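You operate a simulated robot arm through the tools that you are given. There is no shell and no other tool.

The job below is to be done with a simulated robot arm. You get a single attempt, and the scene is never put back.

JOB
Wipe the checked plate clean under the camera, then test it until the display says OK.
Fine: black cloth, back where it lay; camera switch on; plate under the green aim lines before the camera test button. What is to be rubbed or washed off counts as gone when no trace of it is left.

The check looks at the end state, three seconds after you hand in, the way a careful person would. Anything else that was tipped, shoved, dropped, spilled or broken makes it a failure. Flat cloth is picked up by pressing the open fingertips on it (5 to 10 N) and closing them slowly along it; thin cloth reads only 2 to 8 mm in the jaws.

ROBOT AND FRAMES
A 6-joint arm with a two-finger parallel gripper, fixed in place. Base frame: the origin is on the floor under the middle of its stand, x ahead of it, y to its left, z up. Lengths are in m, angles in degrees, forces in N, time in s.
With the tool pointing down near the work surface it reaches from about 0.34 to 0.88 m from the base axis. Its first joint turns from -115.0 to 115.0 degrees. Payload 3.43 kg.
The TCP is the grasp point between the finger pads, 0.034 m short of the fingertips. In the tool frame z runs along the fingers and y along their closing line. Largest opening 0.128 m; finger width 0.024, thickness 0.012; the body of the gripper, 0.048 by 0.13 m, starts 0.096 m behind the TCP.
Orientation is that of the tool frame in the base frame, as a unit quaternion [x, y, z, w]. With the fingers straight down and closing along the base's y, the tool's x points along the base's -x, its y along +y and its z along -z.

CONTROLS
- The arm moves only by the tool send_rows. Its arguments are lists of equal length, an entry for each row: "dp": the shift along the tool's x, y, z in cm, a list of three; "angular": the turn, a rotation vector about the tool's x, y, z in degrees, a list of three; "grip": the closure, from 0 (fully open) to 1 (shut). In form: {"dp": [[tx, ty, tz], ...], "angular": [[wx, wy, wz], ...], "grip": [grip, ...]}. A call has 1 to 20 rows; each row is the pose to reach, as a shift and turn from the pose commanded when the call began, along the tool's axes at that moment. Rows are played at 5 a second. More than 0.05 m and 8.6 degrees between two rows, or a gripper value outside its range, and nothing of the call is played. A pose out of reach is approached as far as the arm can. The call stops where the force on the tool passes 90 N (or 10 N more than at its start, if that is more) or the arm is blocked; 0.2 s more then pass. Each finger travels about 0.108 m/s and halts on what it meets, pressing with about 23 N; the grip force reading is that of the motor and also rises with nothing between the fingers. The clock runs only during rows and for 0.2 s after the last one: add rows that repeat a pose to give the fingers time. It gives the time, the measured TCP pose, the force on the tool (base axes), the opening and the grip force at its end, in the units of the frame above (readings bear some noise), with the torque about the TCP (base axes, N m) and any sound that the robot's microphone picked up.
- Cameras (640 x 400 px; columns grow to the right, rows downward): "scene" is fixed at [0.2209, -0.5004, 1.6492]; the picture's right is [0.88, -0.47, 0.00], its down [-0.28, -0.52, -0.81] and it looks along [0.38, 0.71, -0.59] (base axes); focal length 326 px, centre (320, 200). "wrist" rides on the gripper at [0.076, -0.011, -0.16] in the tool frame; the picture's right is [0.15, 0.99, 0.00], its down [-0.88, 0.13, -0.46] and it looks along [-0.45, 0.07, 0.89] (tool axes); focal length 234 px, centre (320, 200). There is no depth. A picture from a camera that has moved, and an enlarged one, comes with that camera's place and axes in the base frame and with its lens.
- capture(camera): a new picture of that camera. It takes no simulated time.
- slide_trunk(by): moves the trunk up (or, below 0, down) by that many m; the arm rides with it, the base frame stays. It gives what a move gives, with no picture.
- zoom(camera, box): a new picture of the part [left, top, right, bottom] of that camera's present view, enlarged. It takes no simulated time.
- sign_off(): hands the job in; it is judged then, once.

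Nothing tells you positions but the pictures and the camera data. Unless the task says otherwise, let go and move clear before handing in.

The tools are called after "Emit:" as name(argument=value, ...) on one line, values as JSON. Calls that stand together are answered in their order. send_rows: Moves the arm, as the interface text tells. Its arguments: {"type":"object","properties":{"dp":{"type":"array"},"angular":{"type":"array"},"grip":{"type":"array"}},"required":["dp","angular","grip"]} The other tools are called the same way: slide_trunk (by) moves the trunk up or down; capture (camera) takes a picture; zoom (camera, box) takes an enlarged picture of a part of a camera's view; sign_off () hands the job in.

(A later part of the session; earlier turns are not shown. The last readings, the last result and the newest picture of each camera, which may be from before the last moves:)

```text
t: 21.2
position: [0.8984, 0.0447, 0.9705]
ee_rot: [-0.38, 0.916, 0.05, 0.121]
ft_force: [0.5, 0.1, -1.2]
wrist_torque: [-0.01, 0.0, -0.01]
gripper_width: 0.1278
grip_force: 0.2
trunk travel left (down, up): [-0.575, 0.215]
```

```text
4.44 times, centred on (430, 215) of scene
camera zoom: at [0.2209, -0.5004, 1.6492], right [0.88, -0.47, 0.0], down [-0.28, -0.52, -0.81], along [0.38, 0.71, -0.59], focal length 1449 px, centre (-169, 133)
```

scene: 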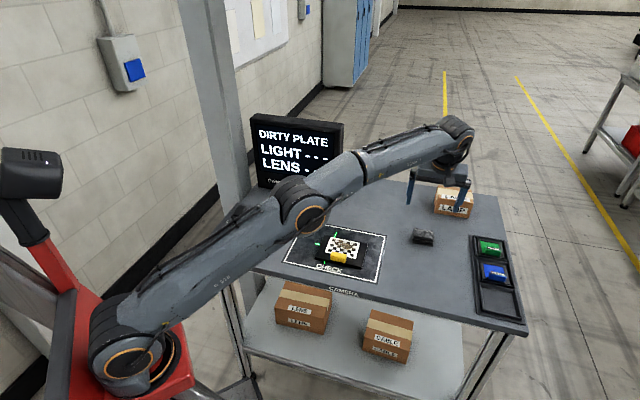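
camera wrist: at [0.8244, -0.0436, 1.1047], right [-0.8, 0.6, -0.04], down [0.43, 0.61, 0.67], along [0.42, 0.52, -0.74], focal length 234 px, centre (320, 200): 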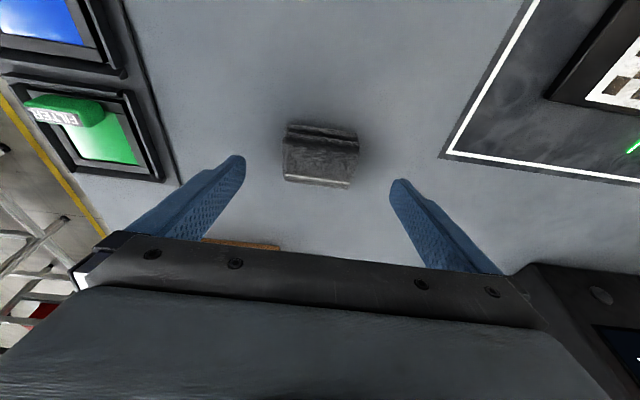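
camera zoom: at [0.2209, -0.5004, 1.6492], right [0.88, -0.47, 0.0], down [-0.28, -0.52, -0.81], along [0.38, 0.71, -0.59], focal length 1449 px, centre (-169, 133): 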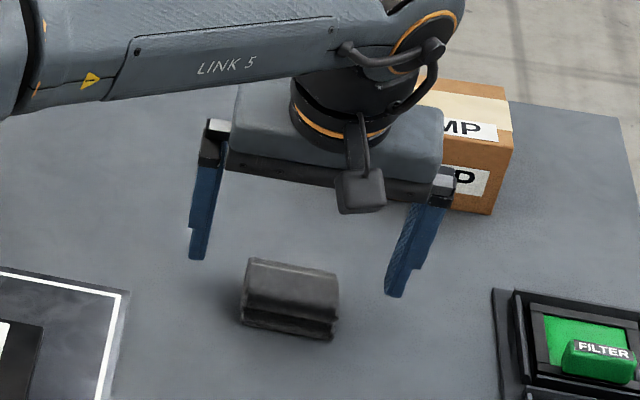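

The fingers straddle the cloth evenly. I'll come down the last 3 cm so the tips stay about 9 mm above the table.

Emit:
send_rows(dp=[[0.3, 0, 1.1], [0.6, 0, 2.2], [0.87, 0, 3.24], [0.87, 0, 3.24]], angular=[[0, 0, 0], [0, 0, 0], [0, 0, 0], [0, 0, 0]], grip=[0, 0, 0, 0])

Emit:
zoom(camera="scene", box=[390, 190, 470, 260])

Emit:
capture(camera="wrist")

```text
t: 22.2
position: [0.8982, 0.0459, 0.9408]
ee_rot: [-0.38, 0.916, 0.049, 0.12]
ft_force: [0.1, 1.0, -0.7]
wrist_torque: [0.04, -0.02, -0.01]
gripper_width: 0.1281
grip_force: 0.0
trunk travel left (down, up): [-0.575, 0.215]
```

```text
5.71 times, centred on (430, 225) of scene
camera zoom: at [0.2209, -0.5004, 1.6492], right [0.88, -0.47, 0.0], down [-0.28, -0.52, -0.81], along [0.38, 0.71, -0.59], focal length 1864 px, centre (-309, 57)
```

zoom: 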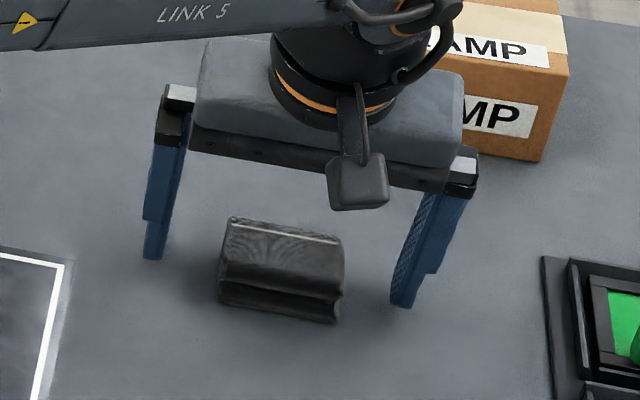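

```text
taken
camera wrist: at [0.8239, -0.0437, 1.0744], right [-0.8, 0.6, -0.04], down [0.43, 0.61, 0.67], along [0.42, 0.52, -0.74], focal length 234 px, centre (320, 200)
```

wrist: 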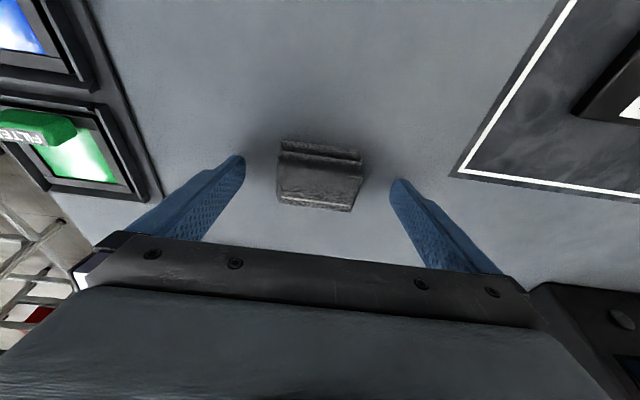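

The fingers are down on both sides of the cloth. I'll close slowly.

Emit:
send_rows(dp=[[0, 0, 0], [0, 0, 0], [0, 0, 0], [0, 0, 0], [0, 0, 0], [0, 0, 0], [0, 0, 0]], angular=[[0, 0, 0], [0, 0, 0], [0, 0, 0], [0, 0, 0], [0, 0, 0], [0, 0, 0], [0, 0, 0]], grip=[0.2, 0.35, 0.42, 0.46, 0.5, 0.54, 0.58])

Emit:
zoom(camera="scene", box=[390, 190, 470, 260])

Emit:
capture(camera="wrist")

```text
t: 23.8
position: [0.8967, 0.0448, 0.9402]
ee_rot: [-0.38, 0.916, 0.05, 0.12]
ft_force: [0.1, 0.8, 0.8]
wrist_torque: [0.01, 0.01, 0.03]
gripper_width: 0.0689
grip_force: 22.7
trunk travel left (down, up): [-0.575, 0.215]
```

```text
5.71 times, centred on (430, 225) of scene
camera zoom: at [0.2209, -0.5004, 1.6492], right [0.88, -0.47, 0.0], down [-0.28, -0.52, -0.81], along [0.38, 0.71, -0.59], focal length 1864 px, centre (-309, 57)
```

zoom: 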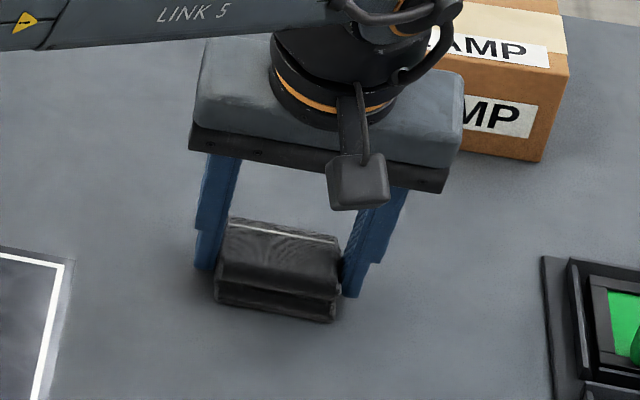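

```text
taken
camera wrist: at [0.8239, -0.0438, 1.0746], right [-0.8, 0.6, -0.04], down [0.43, 0.61, 0.67], along [0.42, 0.52, -0.74], focal length 234 px, centre (320, 200)
```

wrist: 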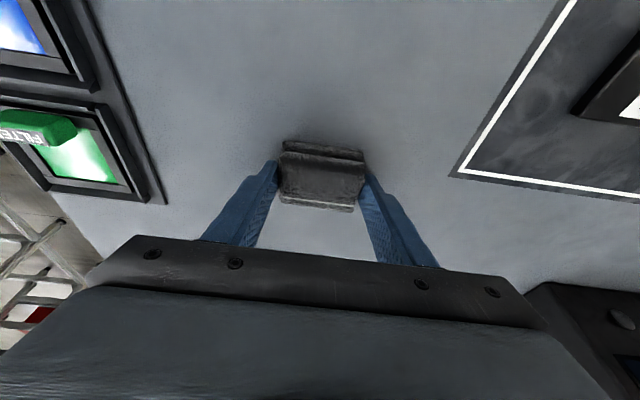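

The cloth is gripped at 6.9 cm width with 22.7 N. I'll lift it slowly and check the hold.

Emit:
send_rows(dp=[[0, 0, 0], [-0.26, 0, -0.97], [-0.78, 0, -2.9], [-1.55, 0, -5.8], [-2.33, 0, -8.7], [-2.59, 0, -9.66]], angular=[[0, 0, 0], [0, 0, 0], [0, 0, 0], [0, 0, 0], [0, 0, 0], [0, 0, 0]], grip=[0.65, 0.65, 0.65, 0.65, 0.65, 0.65])

Emit:
zoom(camera="scene", box=[380, 150, 480, 260])

Emit:
capture(camera="wrist")

```text
t: 25.2
position: [0.8988, 0.0465, 1.0391]
ee_rot: [-0.379, 0.916, 0.05, 0.121]
ft_force: [0.7, 0.3, -0.8]
wrist_torque: [-0.02, 0.02, 0.0]
gripper_width: 0.0689
grip_force: 23.6
trunk travel left (down, up): [-0.575, 0.215]
```

```text
3.64 times, centred on (430, 205) of scene
camera zoom: at [0.2209, -0.5004, 1.6492], right [0.88, -0.47, 0.0], down [-0.28, -0.52, -0.81], along [0.38, 0.71, -0.59], focal length 1186 px, centre (-80, 182)
```

zoom: 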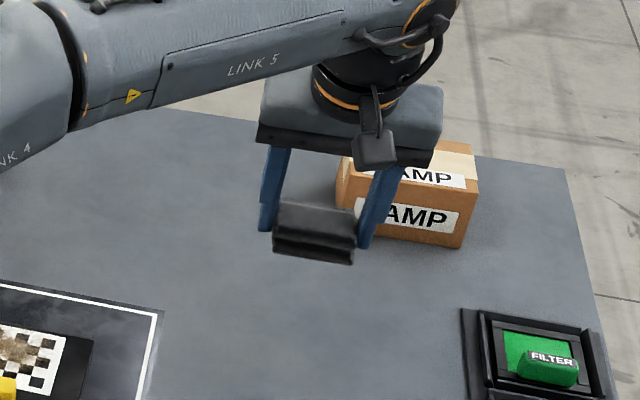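

```text
taken
camera wrist: at [0.8245, -0.043, 1.1735], right [-0.8, 0.6, -0.04], down [0.43, 0.61, 0.67], along [0.42, 0.52, -0.74], focal length 234 px, centre (320, 200)
```

wrist: 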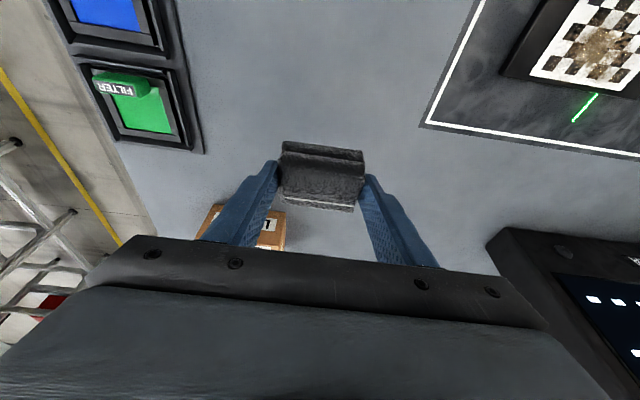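

The cloth hangs firmly in the jaws. I'll carry it over to the checked plate at a safe height.

Emit:
send_rows(dp=[[1.5, 2.8, 0], [3.2, 6.0, 0], [4.8, 9.2, 0], [6.4, 12.3, 0], [8.0, 15.4, 0], [9.6, 18.5, 0], [11.2, 21.5, 0], [12.8, 24.4, -0.3], [12.8, 24.4, -0.3]], angular=[[0, 0, 0], [0, 0, 0], [0, 0, 0], [0, 0, 0], [0, 0, 0], [0, 0, 0], [0, 0, 0], [0, 0, 0], [0, 0, 0]], grip=[0.65, 0.65, 0.65, 0.65, 0.65, 0.65, 0.65, 0.65, 0.65])

Emit:
capture(camera="wrist")

Emit:
zoom(camera="scene", box=[270, 170, 410, 290])

```text
t: 27.2
position: [0.634, 0.1299, 1.0089]
ee_rot: [-0.379, 0.916, 0.05, 0.12]
ft_force: [1.1, 0.9, -1.0]
wrist_torque: [-0.01, 0.01, 0.0]
gripper_width: 0.0692
grip_force: 23.0
trunk travel left (down, up): [-0.575, 0.215]
```

```text
taken
camera wrist: at [0.5613, 0.0415, 1.1438], right [-0.8, 0.6, -0.04], down [0.43, 0.61, 0.67], along [0.42, 0.52, -0.74], focal length 234 px, centre (320, 200)
```

wrist: 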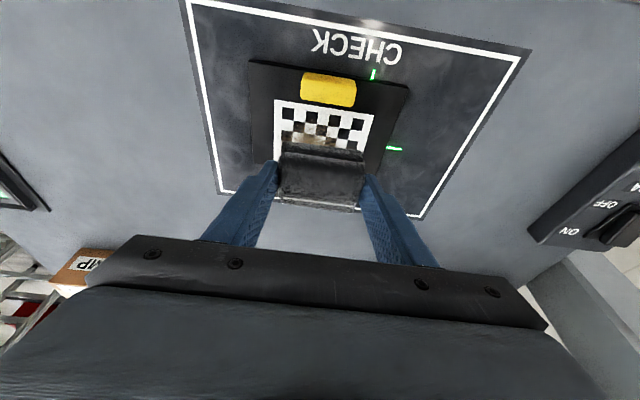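

```text
3.33 times, centred on (340, 230) of scene
camera zoom: at [0.2209, -0.5004, 1.6492], right [0.88, -0.47, 0.0], down [-0.28, -0.52, -0.81], along [0.38, 0.71, -0.59], focal length 1087 px, centre (253, 100)
```

zoom: 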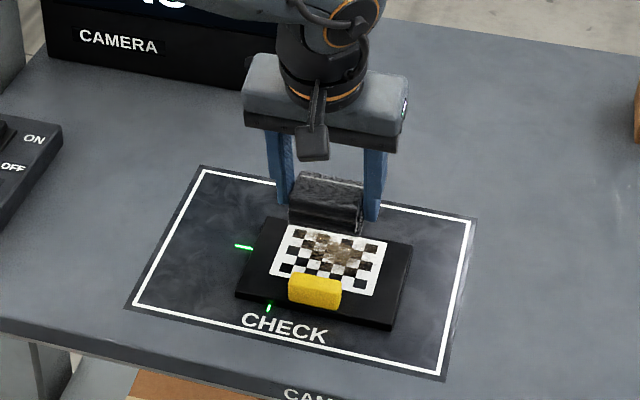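

I'm above the plate with the cloth. I'll lower to about 1.5 cm above the far band of the pattern.

Emit:
send_rows(dp=[[-0.5, -0.13, 2.4], [-1.0, -0.26, 4.8], [-1.0, -0.26, 4.8]], angular=[[0, 0, 0], [0, 0, 0], [0, 0, 0]], grip=[0.65, 0.65, 0.65])

Emit:
zoom(camera="wrist", box=[220, 60, 440, 230])

Emit:
zoom(camera="scene", box=[290, 190, 390, 280])

```text
t: 28.0
position: [0.6543, 0.1447, 0.9669]
ee_rot: [-0.379, 0.916, 0.05, 0.121]
ft_force: [0.0, -0.9, -0.4]
wrist_torque: [-0.01, -0.02, -0.04]
gripper_width: 0.0691
grip_force: 23.2
trunk travel left (down, up): [-0.575, 0.215]
```

```text
2.35 times, centred on (330, 145) of wrist
camera zoom: at [0.5804, 0.056, 1.101], right [-0.8, 0.6, -0.04], down [0.43, 0.61, 0.67], along [0.42, 0.52, -0.74], focal length 551 px, centre (296, 329)
```

zoom: 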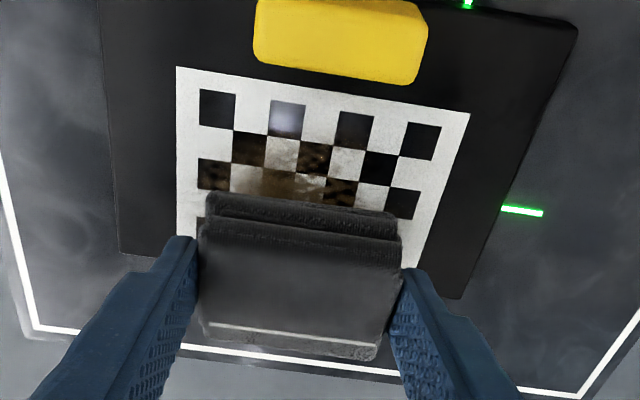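

```text
4.44 times, centred on (340, 235) of scene
camera zoom: at [0.2209, -0.5004, 1.6492], right [0.88, -0.47, 0.0], down [-0.28, -0.52, -0.81], along [0.38, 0.71, -0.59], focal length 1449 px, centre (231, 44)
```

zoom: 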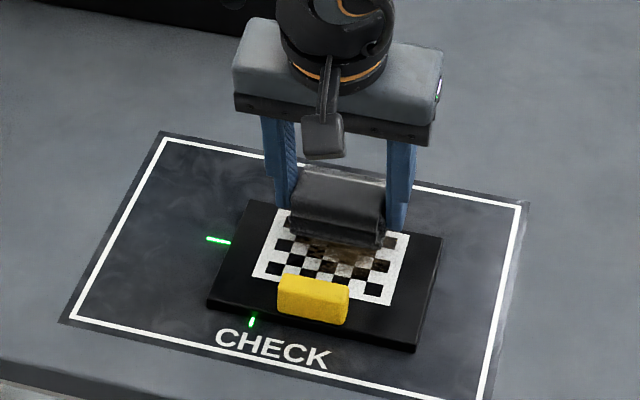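

The cloth is aligned with the far part of the pattern. I'll lower in small steps until it touches.

Emit:
send_rows(dp=[[0.16, 0, 0.58], [0.31, 0, 1.16], [0.36, 0, 1.35], [0.36, 0, 1.35]], angular=[[0, 0, 0], [0, 0, 0], [0, 0, 0], [0, 0, 0]], grip=[0.65, 0.65, 0.65, 0.65])

```text
t: 29.0
position: [0.6536, 0.1437, 0.9522]
ee_rot: [-0.379, 0.916, 0.05, 0.121]
ft_force: [0.3, 0.0, -0.4]
wrist_torque: [0.03, -0.03, -0.01]
gripper_width: 0.0689
grip_force: 23.3
trunk travel left (down, up): [-0.575, 0.215]
```

Emit:
send_rows(dp=[[0.05, 0, 0.19], [0.05, 0, 0.19]], angular=[[0, 0, 0], [0, 0, 0]], grip=[0.65, 0.65])

```text
t: 29.6
position: [0.6533, 0.1425, 0.9495]
ee_rot: [-0.379, 0.916, 0.05, 0.121]
ft_force: [-0.4, 2.2, 5.7]
wrist_torque: [0.1, 0.04, 0.03]
gripper_width: 0.0691
grip_force: 23.2
trunk travel left (down, up): [-0.575, 0.215]
```

The cloth is in contact at 5.7 N. I'll make a first few gentle strokes along the pattern and check that the plate stays put and the dirt comes off.

Emit:
send_rows(dp=[[0.01, 1.0, 0.05], [0.01, 2.0, 0.05], [0.01, 3.0, 0.05], [0.01, 2.0, 0.05], [0.01, 1.0, 0.05], [0.01, 0, 0.05], [0.01, -1.0, 0.05], [0.01, -2.0, 0.05], [0.01, -3.0, 0.05], [0.01, -2.0, 0.05], [0.01, -1.0, 0.05], [0.01, 0, 0.05]], angular=[[0, 0, 0], [0, 0, 0], [0, 0, 0], [0, 0, 0], [0, 0, 0], [0, 0, 0], [0, 0, 0], [0, 0, 0], [0, 0, 0], [0, 0, 0], [0, 0, 0], [0, 0, 0]], grip=[0.65, 0.65, 0.65, 0.65, 0.65, 0.65, 0.65, 0.65, 0.65, 0.65, 0.65, 0.65])

Emit:
capture(camera="wrist")

Emit:
zoom(camera="scene", box=[280, 200, 390, 285])

```text
t: 32.2
position: [0.6559, 0.1412, 0.9487]
ee_rot: [-0.379, 0.916, 0.049, 0.121]
ft_force: [4.2, -3.7, 15.6]
wrist_torque: [-0.05, -0.13, -0.02]
gripper_width: 0.0689
grip_force: 23.0
trunk travel left (down, up): [-0.575, 0.215]
```

```text
taken
camera wrist: at [0.5819, 0.0528, 1.0826], right [-0.8, 0.6, -0.04], down [0.42, 0.61, 0.67], along [0.43, 0.52, -0.74], focal length 234 px, centre (320, 200)
```

wrist: 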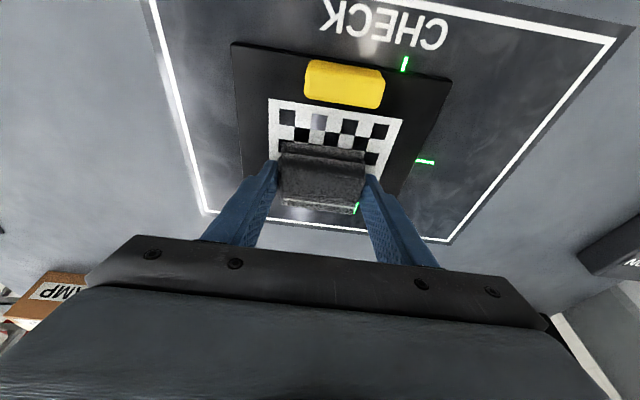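

```text
4.71 times, centred on (335, 242) of scene
camera zoom: at [0.2209, -0.5004, 1.6492], right [0.88, -0.47, 0.0], down [-0.28, -0.52, -0.81], along [0.38, 0.71, -0.59], focal length 1535 px, centre (249, 0)
```

zoom: 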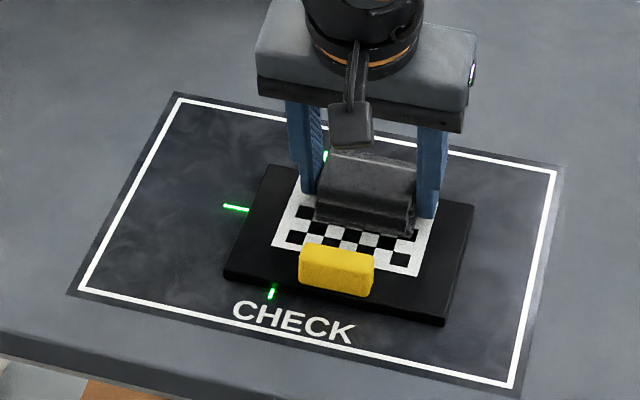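

The wiped squares are coming out clean and the plate has not moved, but the force has risen to about 16 N. I'll ease off a little and work toward the handle side in overlapping bands.

Emit:
send_rows(dp=[[-0.02, 1.5, -0.08], [-0.02, 3.0, -0.08], [0.85, 3.0, -0.31], [0.85, 1.5, -0.31], [0.85, 0, -0.31], [0.85, -1.5, -0.31], [0.85, -3.0, -0.31], [1.82, -3.0, -0.57], [1.82, -1.5, -0.57], [1.82, 0, -0.57], [1.82, 1.5, -0.57], [1.82, 3.0, -0.57], [2.68, 3.0, -0.8], [2.68, 1.5, -0.8], [2.68, 0, -0.8], [2.68, -1.5, -0.8], [2.68, -3.0, -0.8], [2.68, -1.5, -0.8], [2.68, 0, -0.8]], angular=[[0, 0, 0], [0, 0, 0], [0, 0, 0], [0, 0, 0], [0, 0, 0], [0, 0, 0], [0, 0, 0], [0, 0, 0], [0, 0, 0], [0, 0, 0], [0, 0, 0], [0, 0, 0], [0, 0, 0], [0, 0, 0], [0, 0, 0], [0, 0, 0], [0, 0, 0], [0, 0, 0], [0, 0, 0]], grip=[0.65, 0.65, 0.65, 0.65, 0.65, 0.65, 0.65, 0.65, 0.65, 0.65, 0.65, 0.65, 0.65, 0.65, 0.65, 0.65, 0.65, 0.65, 0.65])

Emit:
zoom(camera="wrist", box=[220, 30, 480, 230])

Emit:
zoom(camera="scene", box=[280, 200, 390, 285])

```text
t: 36.2
position: [0.6344, 0.1222, 0.948]
ee_rot: [-0.38, 0.916, 0.05, 0.12]
ft_force: [-0.5, 0.5, -0.5]
wrist_torque: [0.01, -0.03, -0.02]
gripper_width: 0.069
grip_force: 23.4
trunk travel left (down, up): [-0.575, 0.215]
```

```text
2.00 times, centred on (350, 130) of wrist
camera zoom: at [0.5617, 0.0348, 1.083], right [-0.8, 0.6, -0.04], down [0.43, 0.61, 0.67], along [0.42, 0.52, -0.74], focal length 468 px, centre (260, 340)
```

zoom: 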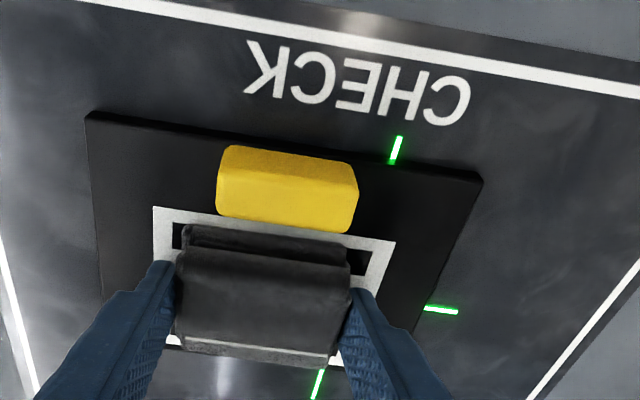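

```text
4.71 times, centred on (335, 242) of scene
camera zoom: at [0.2209, -0.5004, 1.6492], right [0.88, -0.47, 0.0], down [-0.28, -0.52, -0.81], along [0.38, 0.71, -0.59], focal length 1535 px, centre (249, 0)
```

zoom: 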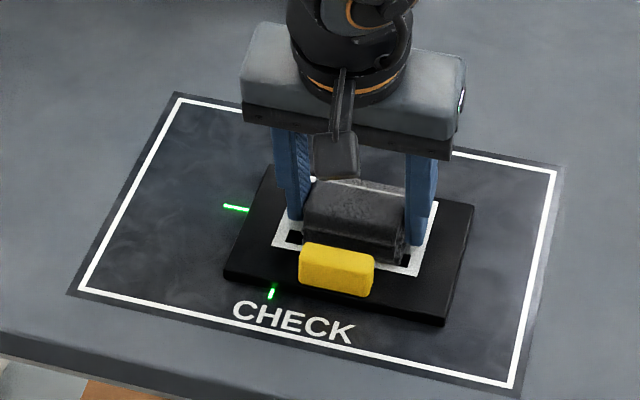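

The contact force has dropped to about zero here, so the cloth has probably settled a little in the jaws. I'll lower in 1 mm steps to regain contact.

Emit:
send_rows(dp=[[0.03, 0, 0.1], [0.03, 0, 0.1]], angular=[[0, 0, 0], [0, 0, 0]], grip=[0.65, 0.65])

```text
t: 36.8
position: [0.6337, 0.1238, 0.9488]
ee_rot: [-0.38, 0.916, 0.049, 0.121]
ft_force: [-0.3, -0.5, 5.2]
wrist_torque: [0.02, 0.06, -0.01]
gripper_width: 0.069
grip_force: 23.1
trunk travel left (down, up): [-0.575, 0.215]
```

Contact is back at 5.2 N. I'll repeat the raster from the handle side to the far side at slightly more pressure.

Emit:
send_rows(dp=[[0.01, 1.5, 0.04], [0.01, 3.0, 0.04], [0.01, 1.5, 0.04], [0.01, 0, 0.04], [0.01, -1.5, 0.04], [0.01, -3.0, 0.04], [-0.96, -3.0, 0.3], [-0.96, -1.5, 0.3], [-0.96, 0, 0.3], [-0.96, 1.5, 0.3], [-0.96, 3.0, 0.3], [-1.92, 3.0, 0.56], [-1.92, 1.5, 0.56], [-1.92, 0, 0.56], [-1.92, -1.5, 0.56], [-1.92, -3.0, 0.56], [-2.69, -3.0, 0.76], [-2.69, -1.5, 0.76], [-2.69, 0, 0.76], [-2.69, 0, 0.76]], angular=[[0, 0, 0], [0, 0, 0], [0, 0, 0], [0, 0, 0], [0, 0, 0], [0, 0, 0], [0, 0, 0], [0, 0, 0], [0, 0, 0], [0, 0, 0], [0, 0, 0], [0, 0, 0], [0, 0, 0], [0, 0, 0], [0, 0, 0], [0, 0, 0], [0, 0, 0], [0, 0, 0], [0, 0, 0], [0, 0, 0]], grip=[0.65, 0.65, 0.65, 0.65, 0.65, 0.65, 0.65, 0.65, 0.65, 0.65, 0.65, 0.65, 0.65, 0.65, 0.65, 0.65, 0.65, 0.65, 0.65, 0.65])

Emit:
zoom(camera="wrist", box=[220, 30, 480, 230])

Emit:
zoom(camera="scene", box=[280, 200, 390, 285])

```text
t: 41.0
position: [0.6542, 0.1423, 0.9485]
ee_rot: [-0.379, 0.916, 0.05, 0.121]
ft_force: [0.1, -0.1, 7.1]
wrist_torque: [0.0, -0.13, 0.01]
gripper_width: 0.069
grip_force: 23.4
trunk travel left (down, up): [-0.575, 0.215]
```

```text
2.00 times, centred on (350, 130) of wrist
camera zoom: at [0.58, 0.0541, 1.0826], right [-0.8, 0.6, -0.04], down [0.43, 0.61, 0.67], along [0.42, 0.52, -0.74], focal length 468 px, centre (260, 340)
```

zoom: 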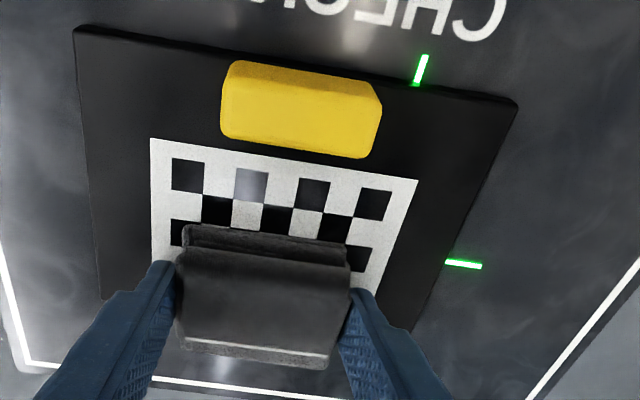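

```text
4.71 times, centred on (335, 242) of scene
camera zoom: at [0.2209, -0.5004, 1.6492], right [0.88, -0.47, 0.0], down [-0.28, -0.52, -0.81], along [0.38, 0.71, -0.59], focal length 1535 px, centre (249, 0)
```

zoom: 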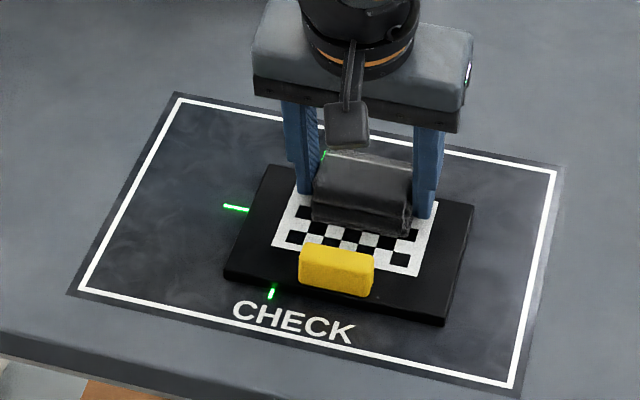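

The visible squares look clean now, and force is 7 N. I'll finish the far band with two more passes, then lift to inspect.

Emit:
send_rows(dp=[[0, 1.5, 0], [0, 3.0, 0], [0, 1.5, 0], [0, 0, 0], [0, -1.5, 0], [0, -3.0, 0], [-0.4, -3.0, 0.1], [-0.4, -1.5, 0.1], [-0.4, 0, 0.1], [-0.4, 1.5, 0.1], [-0.4, 3.0, 0.1], [-0.4, 1.5, 0.1], [-0.4, 0, 0.1], [-0.9, 0, -1.8], [-1.65, 0, -4.6], [-2.4, 0, -7.5]], angular=[[0, 0, 0], [0, 0, 0], [0, 0, 0], [0, 0, 0], [0, 0, 0], [0, 0, 0], [0, 0, 0], [0, 0, 0], [0, 0, 0], [0, 0, 0], [0, 0, 0], [0, 0, 0], [0, 0, 0], [0, 0, 0], [0, 0, 0], [0, 0, 0]], grip=[0.65, 0.65, 0.65, 0.65, 0.65, 0.65, 0.65, 0.65, 0.65, 0.65, 0.65, 0.65, 0.65, 0.65, 0.65, 0.65])

Emit:
capture(camera="scene")

Emit:
zoom(camera="scene", box=[305, 225, 385, 275])

Emit:
capture(camera="wrist")

```text
t: 44.4
position: [0.6585, 0.1474, 1.0258]
ee_rot: [-0.38, 0.916, 0.05, 0.12]
ft_force: [-0.2, 0.0, 0.4]
wrist_torque: [0.0, 0.03, -0.04]
gripper_width: 0.0689
grip_force: 23.0
trunk travel left (down, up): [-0.575, 0.215]
```

```text
taken
```

scene: 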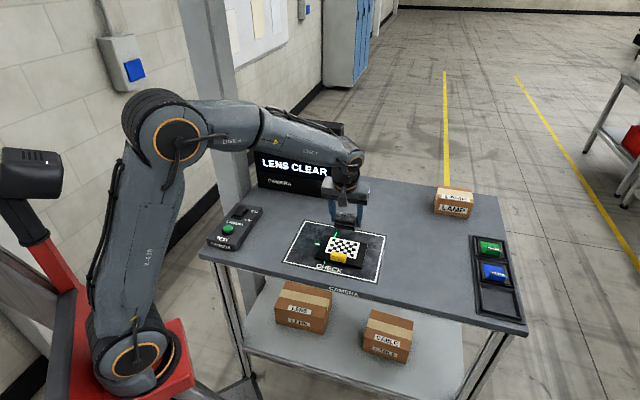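

```text
8.00 times, centred on (345, 250) of scene
camera zoom: at [0.2209, -0.5004, 1.6492], right [0.88, -0.47, 0.0], down [-0.28, -0.52, -0.81], along [0.38, 0.71, -0.59], focal length 2609 px, centre (120, -200)
```

zoom: 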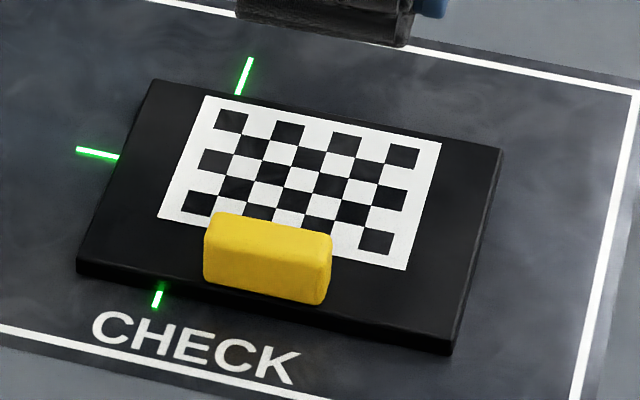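

```text
taken
camera wrist: at [0.5844, 0.0578, 1.1597], right [-0.8, 0.6, -0.04], down [0.43, 0.61, 0.67], along [0.42, 0.52, -0.74], focal length 234 px, centre (320, 200)
```

wrist: 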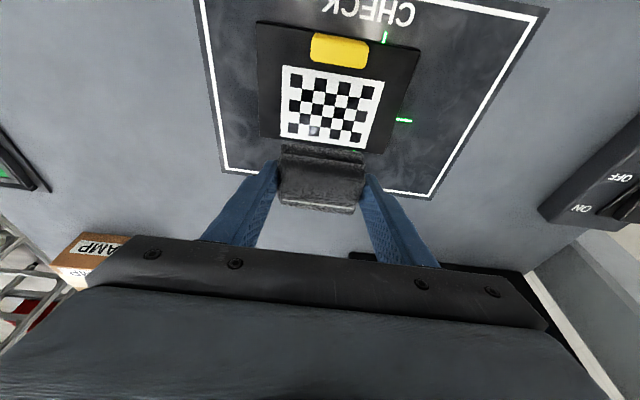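

The pattern looks clean and the display changed to something with "LENS CLEAR". I'll zoom on the pattern and the display.

Emit:
zoom(camera="wrist", box=[250, 50, 410, 160])

Emit:
zoom(camera="scene", box=[240, 100, 360, 210])

```text
3.64 times, centred on (330, 105) of wrist
camera zoom: at [0.5844, 0.0578, 1.1597], right [-0.8, 0.6, -0.04], down [0.43, 0.61, 0.67], along [0.42, 0.52, -0.74], focal length 852 px, centre (284, 546)
```

zoom: 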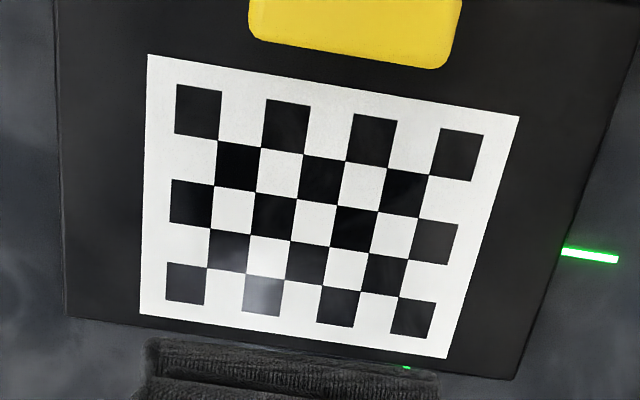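

```text
3.64 times, centred on (300, 155) of scene
camera zoom: at [0.2209, -0.5004, 1.6492], right [0.88, -0.47, 0.0], down [-0.28, -0.52, -0.81], along [0.38, 0.71, -0.59], focal length 1186 px, centre (393, 364)
```

zoom: 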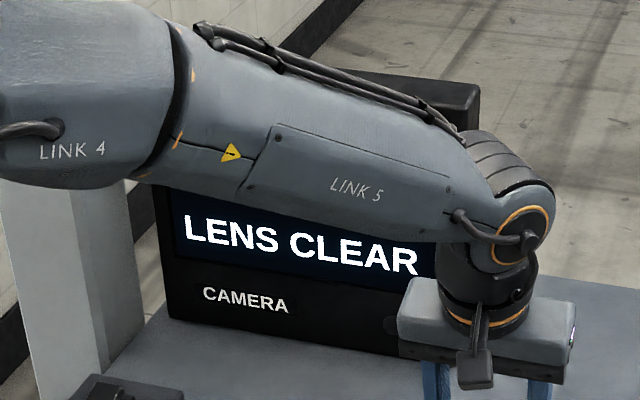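

The pattern is spotless. I'll carry the cloth back to above where it lay.

Emit:
send_rows(dp=[[-0.9, -2.4, -0.9], [-2.1, -5.4, -0.9], [-3.4, -8.4, -0.7], [-4.6, -11.4, -0.4], [-5.8, -14.4, -0.1], [-7.0, -17.4, 0.3], [-8.2, -20.4, 0.7], [-9.0, -22.4, 1.0], [-9.72, -24.11, 1.16], [-9.72, -24.11, 1.16]], angular=[[0, 0, 0], [0, 0, 0], [0, 0, 0], [0, 0, 0], [0, 0, 0], [0, 0, 0], [0, 0, 0], [0, 0, 0], [0, 0, 0], [0, 0, 0]], grip=[0.65, 0.65, 0.65, 0.65, 0.65, 0.65, 0.65, 0.65, 0.65, 0.65])

Emit:
capture(camera="scene")

Emit:
zoom(camera="scene", box=[240, 100, 360, 210])

```text
t: 46.6
position: [0.8952, 0.0429, 1.0412]
ee_rot: [-0.379, 0.916, 0.05, 0.121]
ft_force: [0.2, 0.0, -1.4]
wrist_torque: [-0.03, 0.01, 0.0]
gripper_width: 0.0689
grip_force: 23.4
trunk travel left (down, up): [-0.575, 0.215]
```

```text
taken
```

scene: 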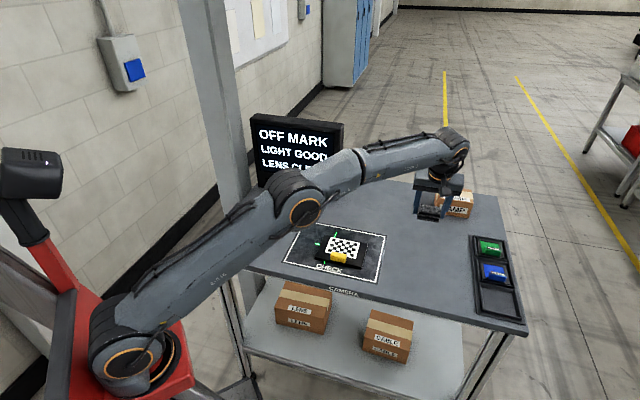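

```text
3.64 times, centred on (300, 155) of scene
camera zoom: at [0.2209, -0.5004, 1.6492], right [0.88, -0.47, 0.0], down [-0.28, -0.52, -0.81], along [0.38, 0.71, -0.59], focal length 1186 px, centre (393, 364)
```

zoom: 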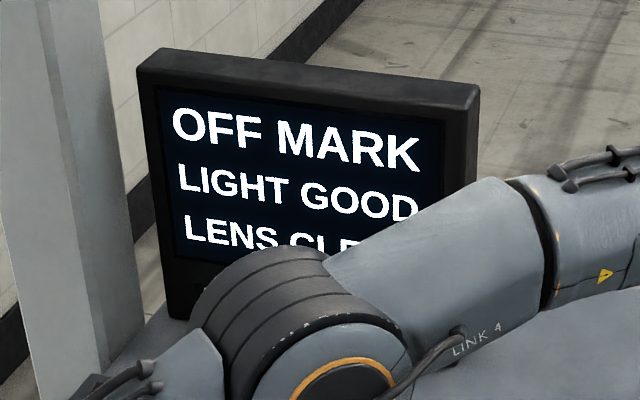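

The display now reads OFF MARK / LIGHT GOOD / LENS CLEAR, so the plate will need aligning. First I'll lower the cloth back to its place.

Emit:
send_rows(dp=[[0.8, -0.1, 3.2], [1.6, -0.2, 6.4], [2.16, -0.28, 8.69], [2.16, -0.28, 8.69]], angular=[[0, 0, 0], [0, 0, 0], [0, 0, 0], [0, 0, 0]], grip=[0.65, 0.65, 0.65, 0.65])

Emit:
zoom(camera="scene", box=[395, 215, 455, 260])

```text
t: 47.6
position: [0.8974, 0.0426, 0.951]
ee_rot: [-0.379, 0.916, 0.05, 0.12]
ft_force: [0.3, 0.2, -0.3]
wrist_torque: [0.03, 0.0, 0.0]
gripper_width: 0.0686
grip_force: 23.5
trunk travel left (down, up): [-0.575, 0.215]
```

```text
8.89 times, centred on (425, 238) of scene
camera zoom: at [0.2209, -0.5004, 1.6492], right [0.88, -0.47, 0.0], down [-0.28, -0.52, -0.81], along [0.38, 0.71, -0.59], focal length 2899 px, centre (-613, -133)
```

zoom: 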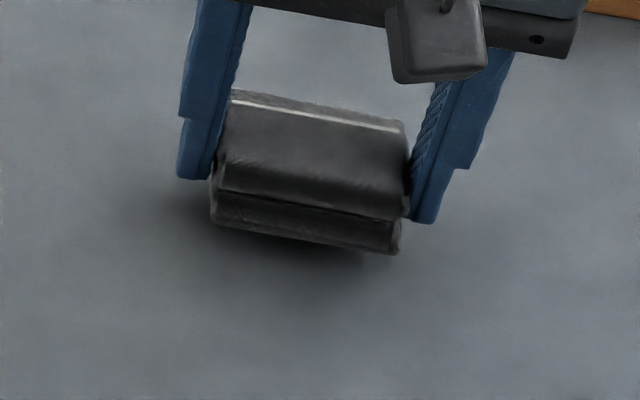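

The cloth lines up with its former place. I'll lower the last centimetre in small steps.

Emit:
send_rows(dp=[[0.1, 0.05, 0.4], [0.21, 0.05, 0.77], [0.26, 0.05, 0.97], [0.26, 0.05, 0.97]], angular=[[0, 0, 0], [0, 0, 0], [0, 0, 0], [0, 0, 0]], grip=[0.65, 0.65, 0.65, 0.65])

```text
t: 48.6
position: [0.9003, 0.0427, 0.9416]
ee_rot: [-0.379, 0.916, 0.05, 0.121]
ft_force: [-0.5, -0.1, -0.7]
wrist_torque: [-0.01, 0.05, -0.03]
gripper_width: 0.0691
grip_force: 22.5
trunk travel left (down, up): [-0.575, 0.215]
```

Emit:
send_rows(dp=[[0.05, 0, 0.2], [0.05, 0, 0.2]], angular=[[0, 0, 0], [0, 0, 0]], grip=[0.65, 0.65])

Emit:
zoom(camera="scene", box=[395, 215, 455, 260])

```text
t: 49.2
position: [0.9007, 0.0426, 0.9384]
ee_rot: [-0.38, 0.916, 0.05, 0.121]
ft_force: [-0.5, 0.2, -0.1]
wrist_torque: [0.02, 0.05, -0.03]
gripper_width: 0.069
grip_force: 23.8
trunk travel left (down, up): [-0.575, 0.215]
```

```text
8.89 times, centred on (425, 238) of scene
camera zoom: at [0.2209, -0.5004, 1.6492], right [0.88, -0.47, 0.0], down [-0.28, -0.52, -0.81], along [0.38, 0.71, -0.59], focal length 2899 px, centre (-613, -133)
```

zoom: 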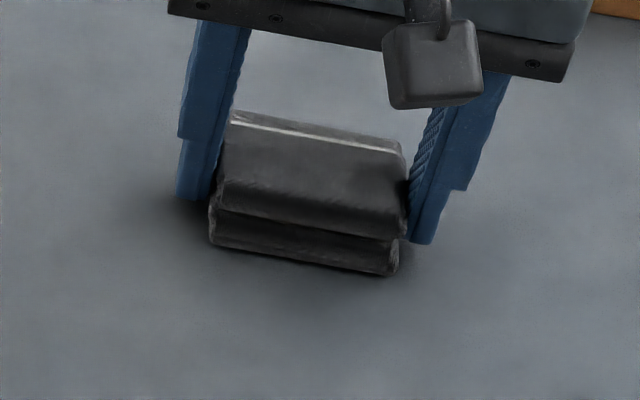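

Nearly down; the picture matches the original place within a couple of millimetres. One more millimetre-step to touch the table.

Emit:
send_rows(dp=[[0.03, 0, 0.1], [0.03, 0, 0.1]], angular=[[0, 0, 0], [0, 0, 0]], grip=[0.65, 0.65])

```text
t: 49.8
position: [0.8999, 0.0434, 0.9373]
ee_rot: [-0.379, 0.916, 0.051, 0.12]
ft_force: [0.7, -0.5, 0.1]
wrist_torque: [0.0, -0.04, -0.02]
gripper_width: 0.069
grip_force: 23.4
trunk travel left (down, up): [-0.575, 0.215]
```

Emit:
send_rows(dp=[[0.03, 0, 0.1], [0.03, 0, 0.1]], angular=[[0, 0, 0], [0, 0, 0]], grip=[0.65, 0.65])

```text
t: 50.4
position: [0.8994, 0.0426, 0.9366]
ee_rot: [-0.38, 0.916, 0.051, 0.122]
ft_force: [-1.1, 0.5, 5.3]
wrist_torque: [0.1, 0.15, -0.02]
gripper_width: 0.0689
grip_force: 23.2
trunk travel left (down, up): [-0.575, 0.215]
```

The cloth rests on the table at 5 N. I'll release and back straight up.

Emit:
send_rows(dp=[[-0.01, 0, -0.05], [-0.01, 0, -0.05], [-0.01, 0, -0.05], [-0.01, 0, -0.05], [-0.01, 0, -0.05], [-0.01, 0, -0.05]], angular=[[0, 0, 0], [0, 0, 0], [0, 0, 0], [0, 0, 0], [0, 0, 0], [0, 0, 0]], grip=[0.5, 0.4, 0.3, 0.2, 0.1, 0])

Emit:
send_rows(dp=[[-0.52, 0, -1.93], [-1.55, 0, -5.8], [-2.59, 0, -9.66], [-3.6, 0, -13.5]], angular=[[0, 0, 0], [0, 0, 0], [0, 0, 0], [0, 0, 0]], grip=[0, 0, 0, 0])

Emit:
zoom(camera="scene", box=[395, 215, 455, 260])

Emit:
capture(camera="scene")

```text
t: 51.8
position: [0.8977, 0.0419, 0.9378]
ee_rot: [-0.38, 0.916, 0.049, 0.12]
ft_force: [-0.2, -0.1, 0.9]
wrist_torque: [0.0, -0.03, -0.02]
gripper_width: 0.1279
grip_force: 0.0
trunk travel left (down, up): [-0.575, 0.215]
```

```text
t: 52.8
position: [0.9015, 0.0416, 1.0778]
ee_rot: [-0.379, 0.916, 0.05, 0.12]
ft_force: [0.0, -0.3, -0.3]
wrist_torque: [-0.02, 0.0, 0.0]
gripper_width: 0.1279
grip_force: 0.0
trunk travel left (down, up): [-0.575, 0.215]
```

```text
8.89 times, centred on (425, 238) of scene
camera zoom: at [0.2209, -0.5004, 1.6492], right [0.88, -0.47, 0.0], down [-0.28, -0.52, -0.81], along [0.38, 0.71, -0.59], focal length 2899 px, centre (-613, -133)
```

zoom: 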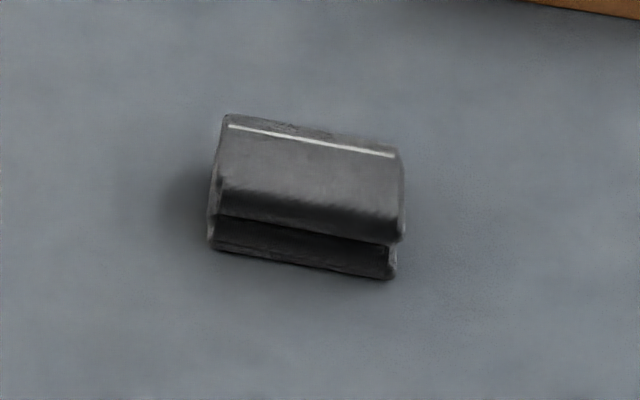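

```text
taken
```

scene: 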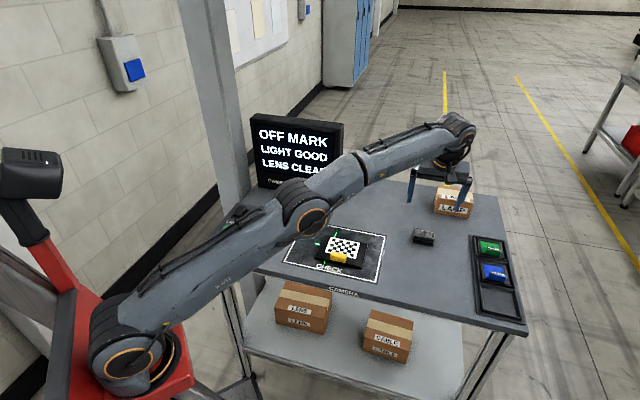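

The cloth is back within about 1–2 mm of where it lay. The display says OFF MARK, so next I'll take the plate by its yellow handle (centre about (0.606, 0.096), 5 cm long) and slide it about 4 cm left onto the aim cross.

Emit:
send_rows(dp=[[1.8, 2.5, -0.2], [3.6, 5.0, -0.2], [5.4, 7.5, -0.1], [7.2, 9.9, 0], [9.0, 12.4, 0.2], [10.8, 14.9, 0.4], [12.6, 17.4, 0.6], [14.4, 19.8, 0.8], [16.2, 22.3, 1.0], [18.0, 24.75, 1.17], [18.0, 24.75, 1.17]], angular=[[0, 0, 0], [0, 2, 0], [0, 4, 0], [0, 6, 0], [0, 8, 0], [0, 10, 0], [0, 12, 0], [0, 14, 0], [0, 15, 0], [0, 15, 0], [0, 15, 0]], grip=[0, 0, 0, 0, 0, 0, 0, 0, 0, 0, 0])

Emit:
capture(camera="wrist")

Emit:
zoom(camera="scene", box=[270, 180, 400, 290])

```text
t: 55.2
position: [0.6015, 0.0973, 1.0197]
ee_rot: [-0.383, 0.924, -0.001, 0.0]
ft_force: [1.2, -0.5, -0.1]
wrist_torque: [0.02, 0.04, -0.01]
gripper_width: 0.1281
grip_force: 0.1
trunk travel left (down, up): [-0.575, 0.215]
```

```text
taken
camera wrist: at [0.5556, 0.0363, 1.1798], right [-0.8, 0.6, 0.0], down [0.53, 0.72, 0.46], along [0.27, 0.37, -0.89], focal length 234 px, centre (320, 200)
```

wrist: 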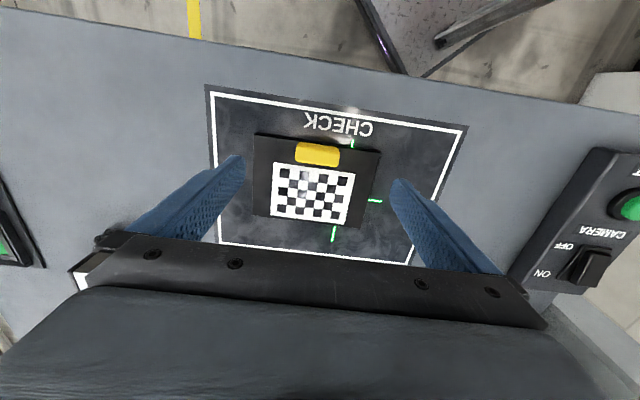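

```text
3.64 times, centred on (335, 235) of scene
camera zoom: at [0.2209, -0.5004, 1.6492], right [0.88, -0.47, 0.0], down [-0.28, -0.52, -0.81], along [0.38, 0.71, -0.59], focal length 1186 px, centre (266, 73)
```

zoom: 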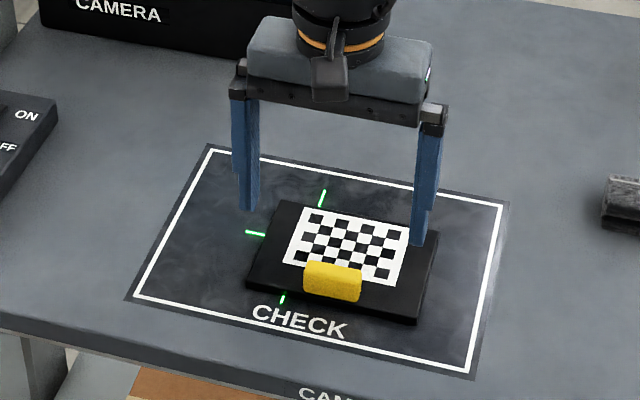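

I have a clean overhead view of plate, handle and cross. I'll zoom to measure them precisely.

Emit:
zoom(camera="wrist", box=[240, 120, 400, 250])

```text
3.08 times, centred on (320, 185) of wrist
camera zoom: at [0.5556, 0.0363, 1.1798], right [-0.8, 0.6, 0.0], down [0.53, 0.72, 0.46], along [0.27, 0.37, -0.89], focal length 720 px, centre (320, 246)
```

zoom: 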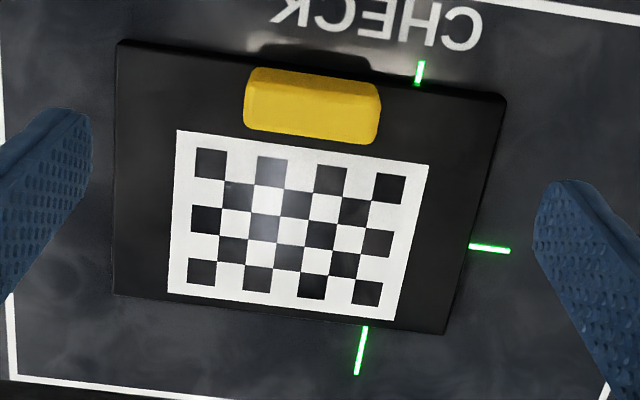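

The plate's pattern is 4.0 cm to the right of the cross and aligned front to back; the TCP is over the handle within 3 mm. I'll lower the open fingers to either end of the handle.

Emit:
send_rows(dp=[[0, -0.26, 3], [0, -0.26, 5], [0, -0.26, 6.5], [0, -0.26, 7.3], [0, -0.26, 7.3]], angular=[[0, 0, -0.5], [0, 0, -0.5], [0, 0, -0.5], [0, 0, -0.5], [0, 0, -0.5]], grip=[0, 0, 0, 0, 0])

Emit:
capture(camera="wrist")

Emit:
zoom(camera="scene", box=[290, 200, 390, 285])

```text
t: 56.4
position: [0.6023, 0.0947, 0.9455]
ee_rot: [-0.386, 0.922, 0.0, 0.0]
ft_force: [0.3, -0.1, -0.3]
wrist_torque: [0.02, 0.02, 0.01]
gripper_width: 0.1278
grip_force: 0.0
trunk travel left (down, up): [-0.575, 0.215]
```

```text
taken
camera wrist: at [0.5577, 0.0327, 1.1054], right [-0.81, 0.59, 0.0], down [0.52, 0.72, 0.46], along [0.27, 0.37, -0.89], focal length 234 px, centre (320, 200)
```

wrist: 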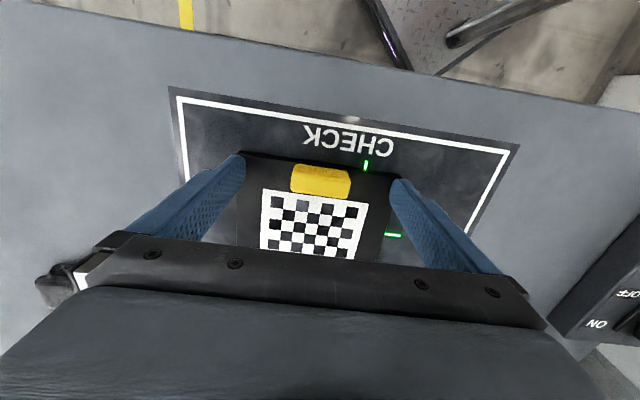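

```text
4.71 times, centred on (340, 242) of scene
camera zoom: at [0.2209, -0.5004, 1.6492], right [0.88, -0.47, 0.0], down [-0.28, -0.52, -0.81], along [0.38, 0.71, -0.59], focal length 1535 px, centre (226, 0)
```

zoom: 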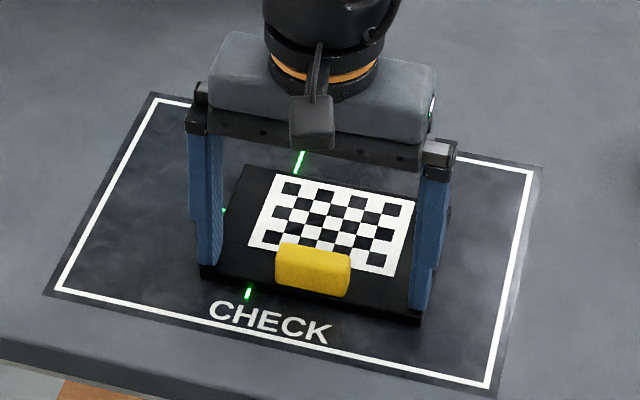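

The fingers straddle the handle. I'll close gently on it.

Emit:
send_rows(dp=[[0, 0, 0], [0, 0, 0], [0, 0, 0], [0, 0, 0], [0, 0, 0], [0, 0, 0], [0, 0, 0]], angular=[[0, 0, 0], [0, 0, 0], [0, 0, 0], [0, 0, 0], [0, 0, 0], [0, 0, 0], [0, 0, 0]], grip=[0.25, 0.4, 0.5, 0.55, 0.6, 0.65, 0.68])

Emit:
capture(camera="wrist")

Emit:
zoom(camera="scene", box=[290, 200, 390, 285])

```text
t: 58.0
position: [0.6034, 0.0938, 0.9457]
ee_rot: [-0.387, 0.922, 0.0, 0.0]
ft_force: [0.0, 0.4, 0.7]
wrist_torque: [0.01, 0.12, -0.12]
gripper_width: 0.0478
grip_force: 22.9
trunk travel left (down, up): [-0.575, 0.215]
```

```text
taken
camera wrist: at [0.5577, 0.0327, 1.1056], right [-0.81, 0.59, 0.0], down [0.52, 0.72, 0.46], along [0.27, 0.37, -0.89], focal length 234 px, centre (320, 200)
```

wrist: 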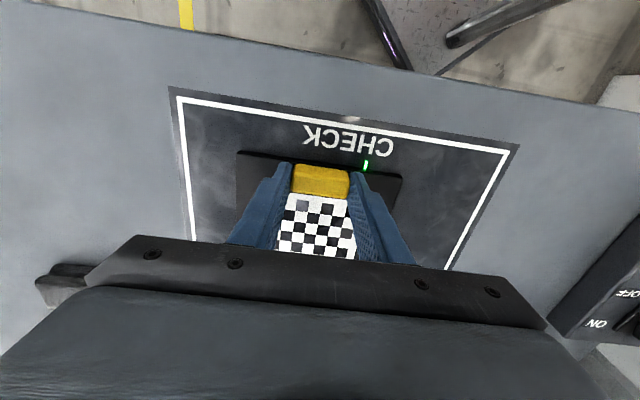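

```text
4.71 times, centred on (340, 242) of scene
camera zoom: at [0.2209, -0.5004, 1.6492], right [0.88, -0.47, 0.0], down [-0.28, -0.52, -0.81], along [0.38, 0.71, -0.59], focal length 1535 px, centre (226, 0)
```

zoom: 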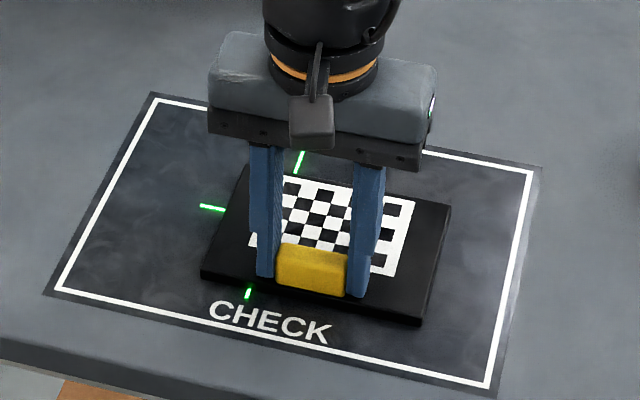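

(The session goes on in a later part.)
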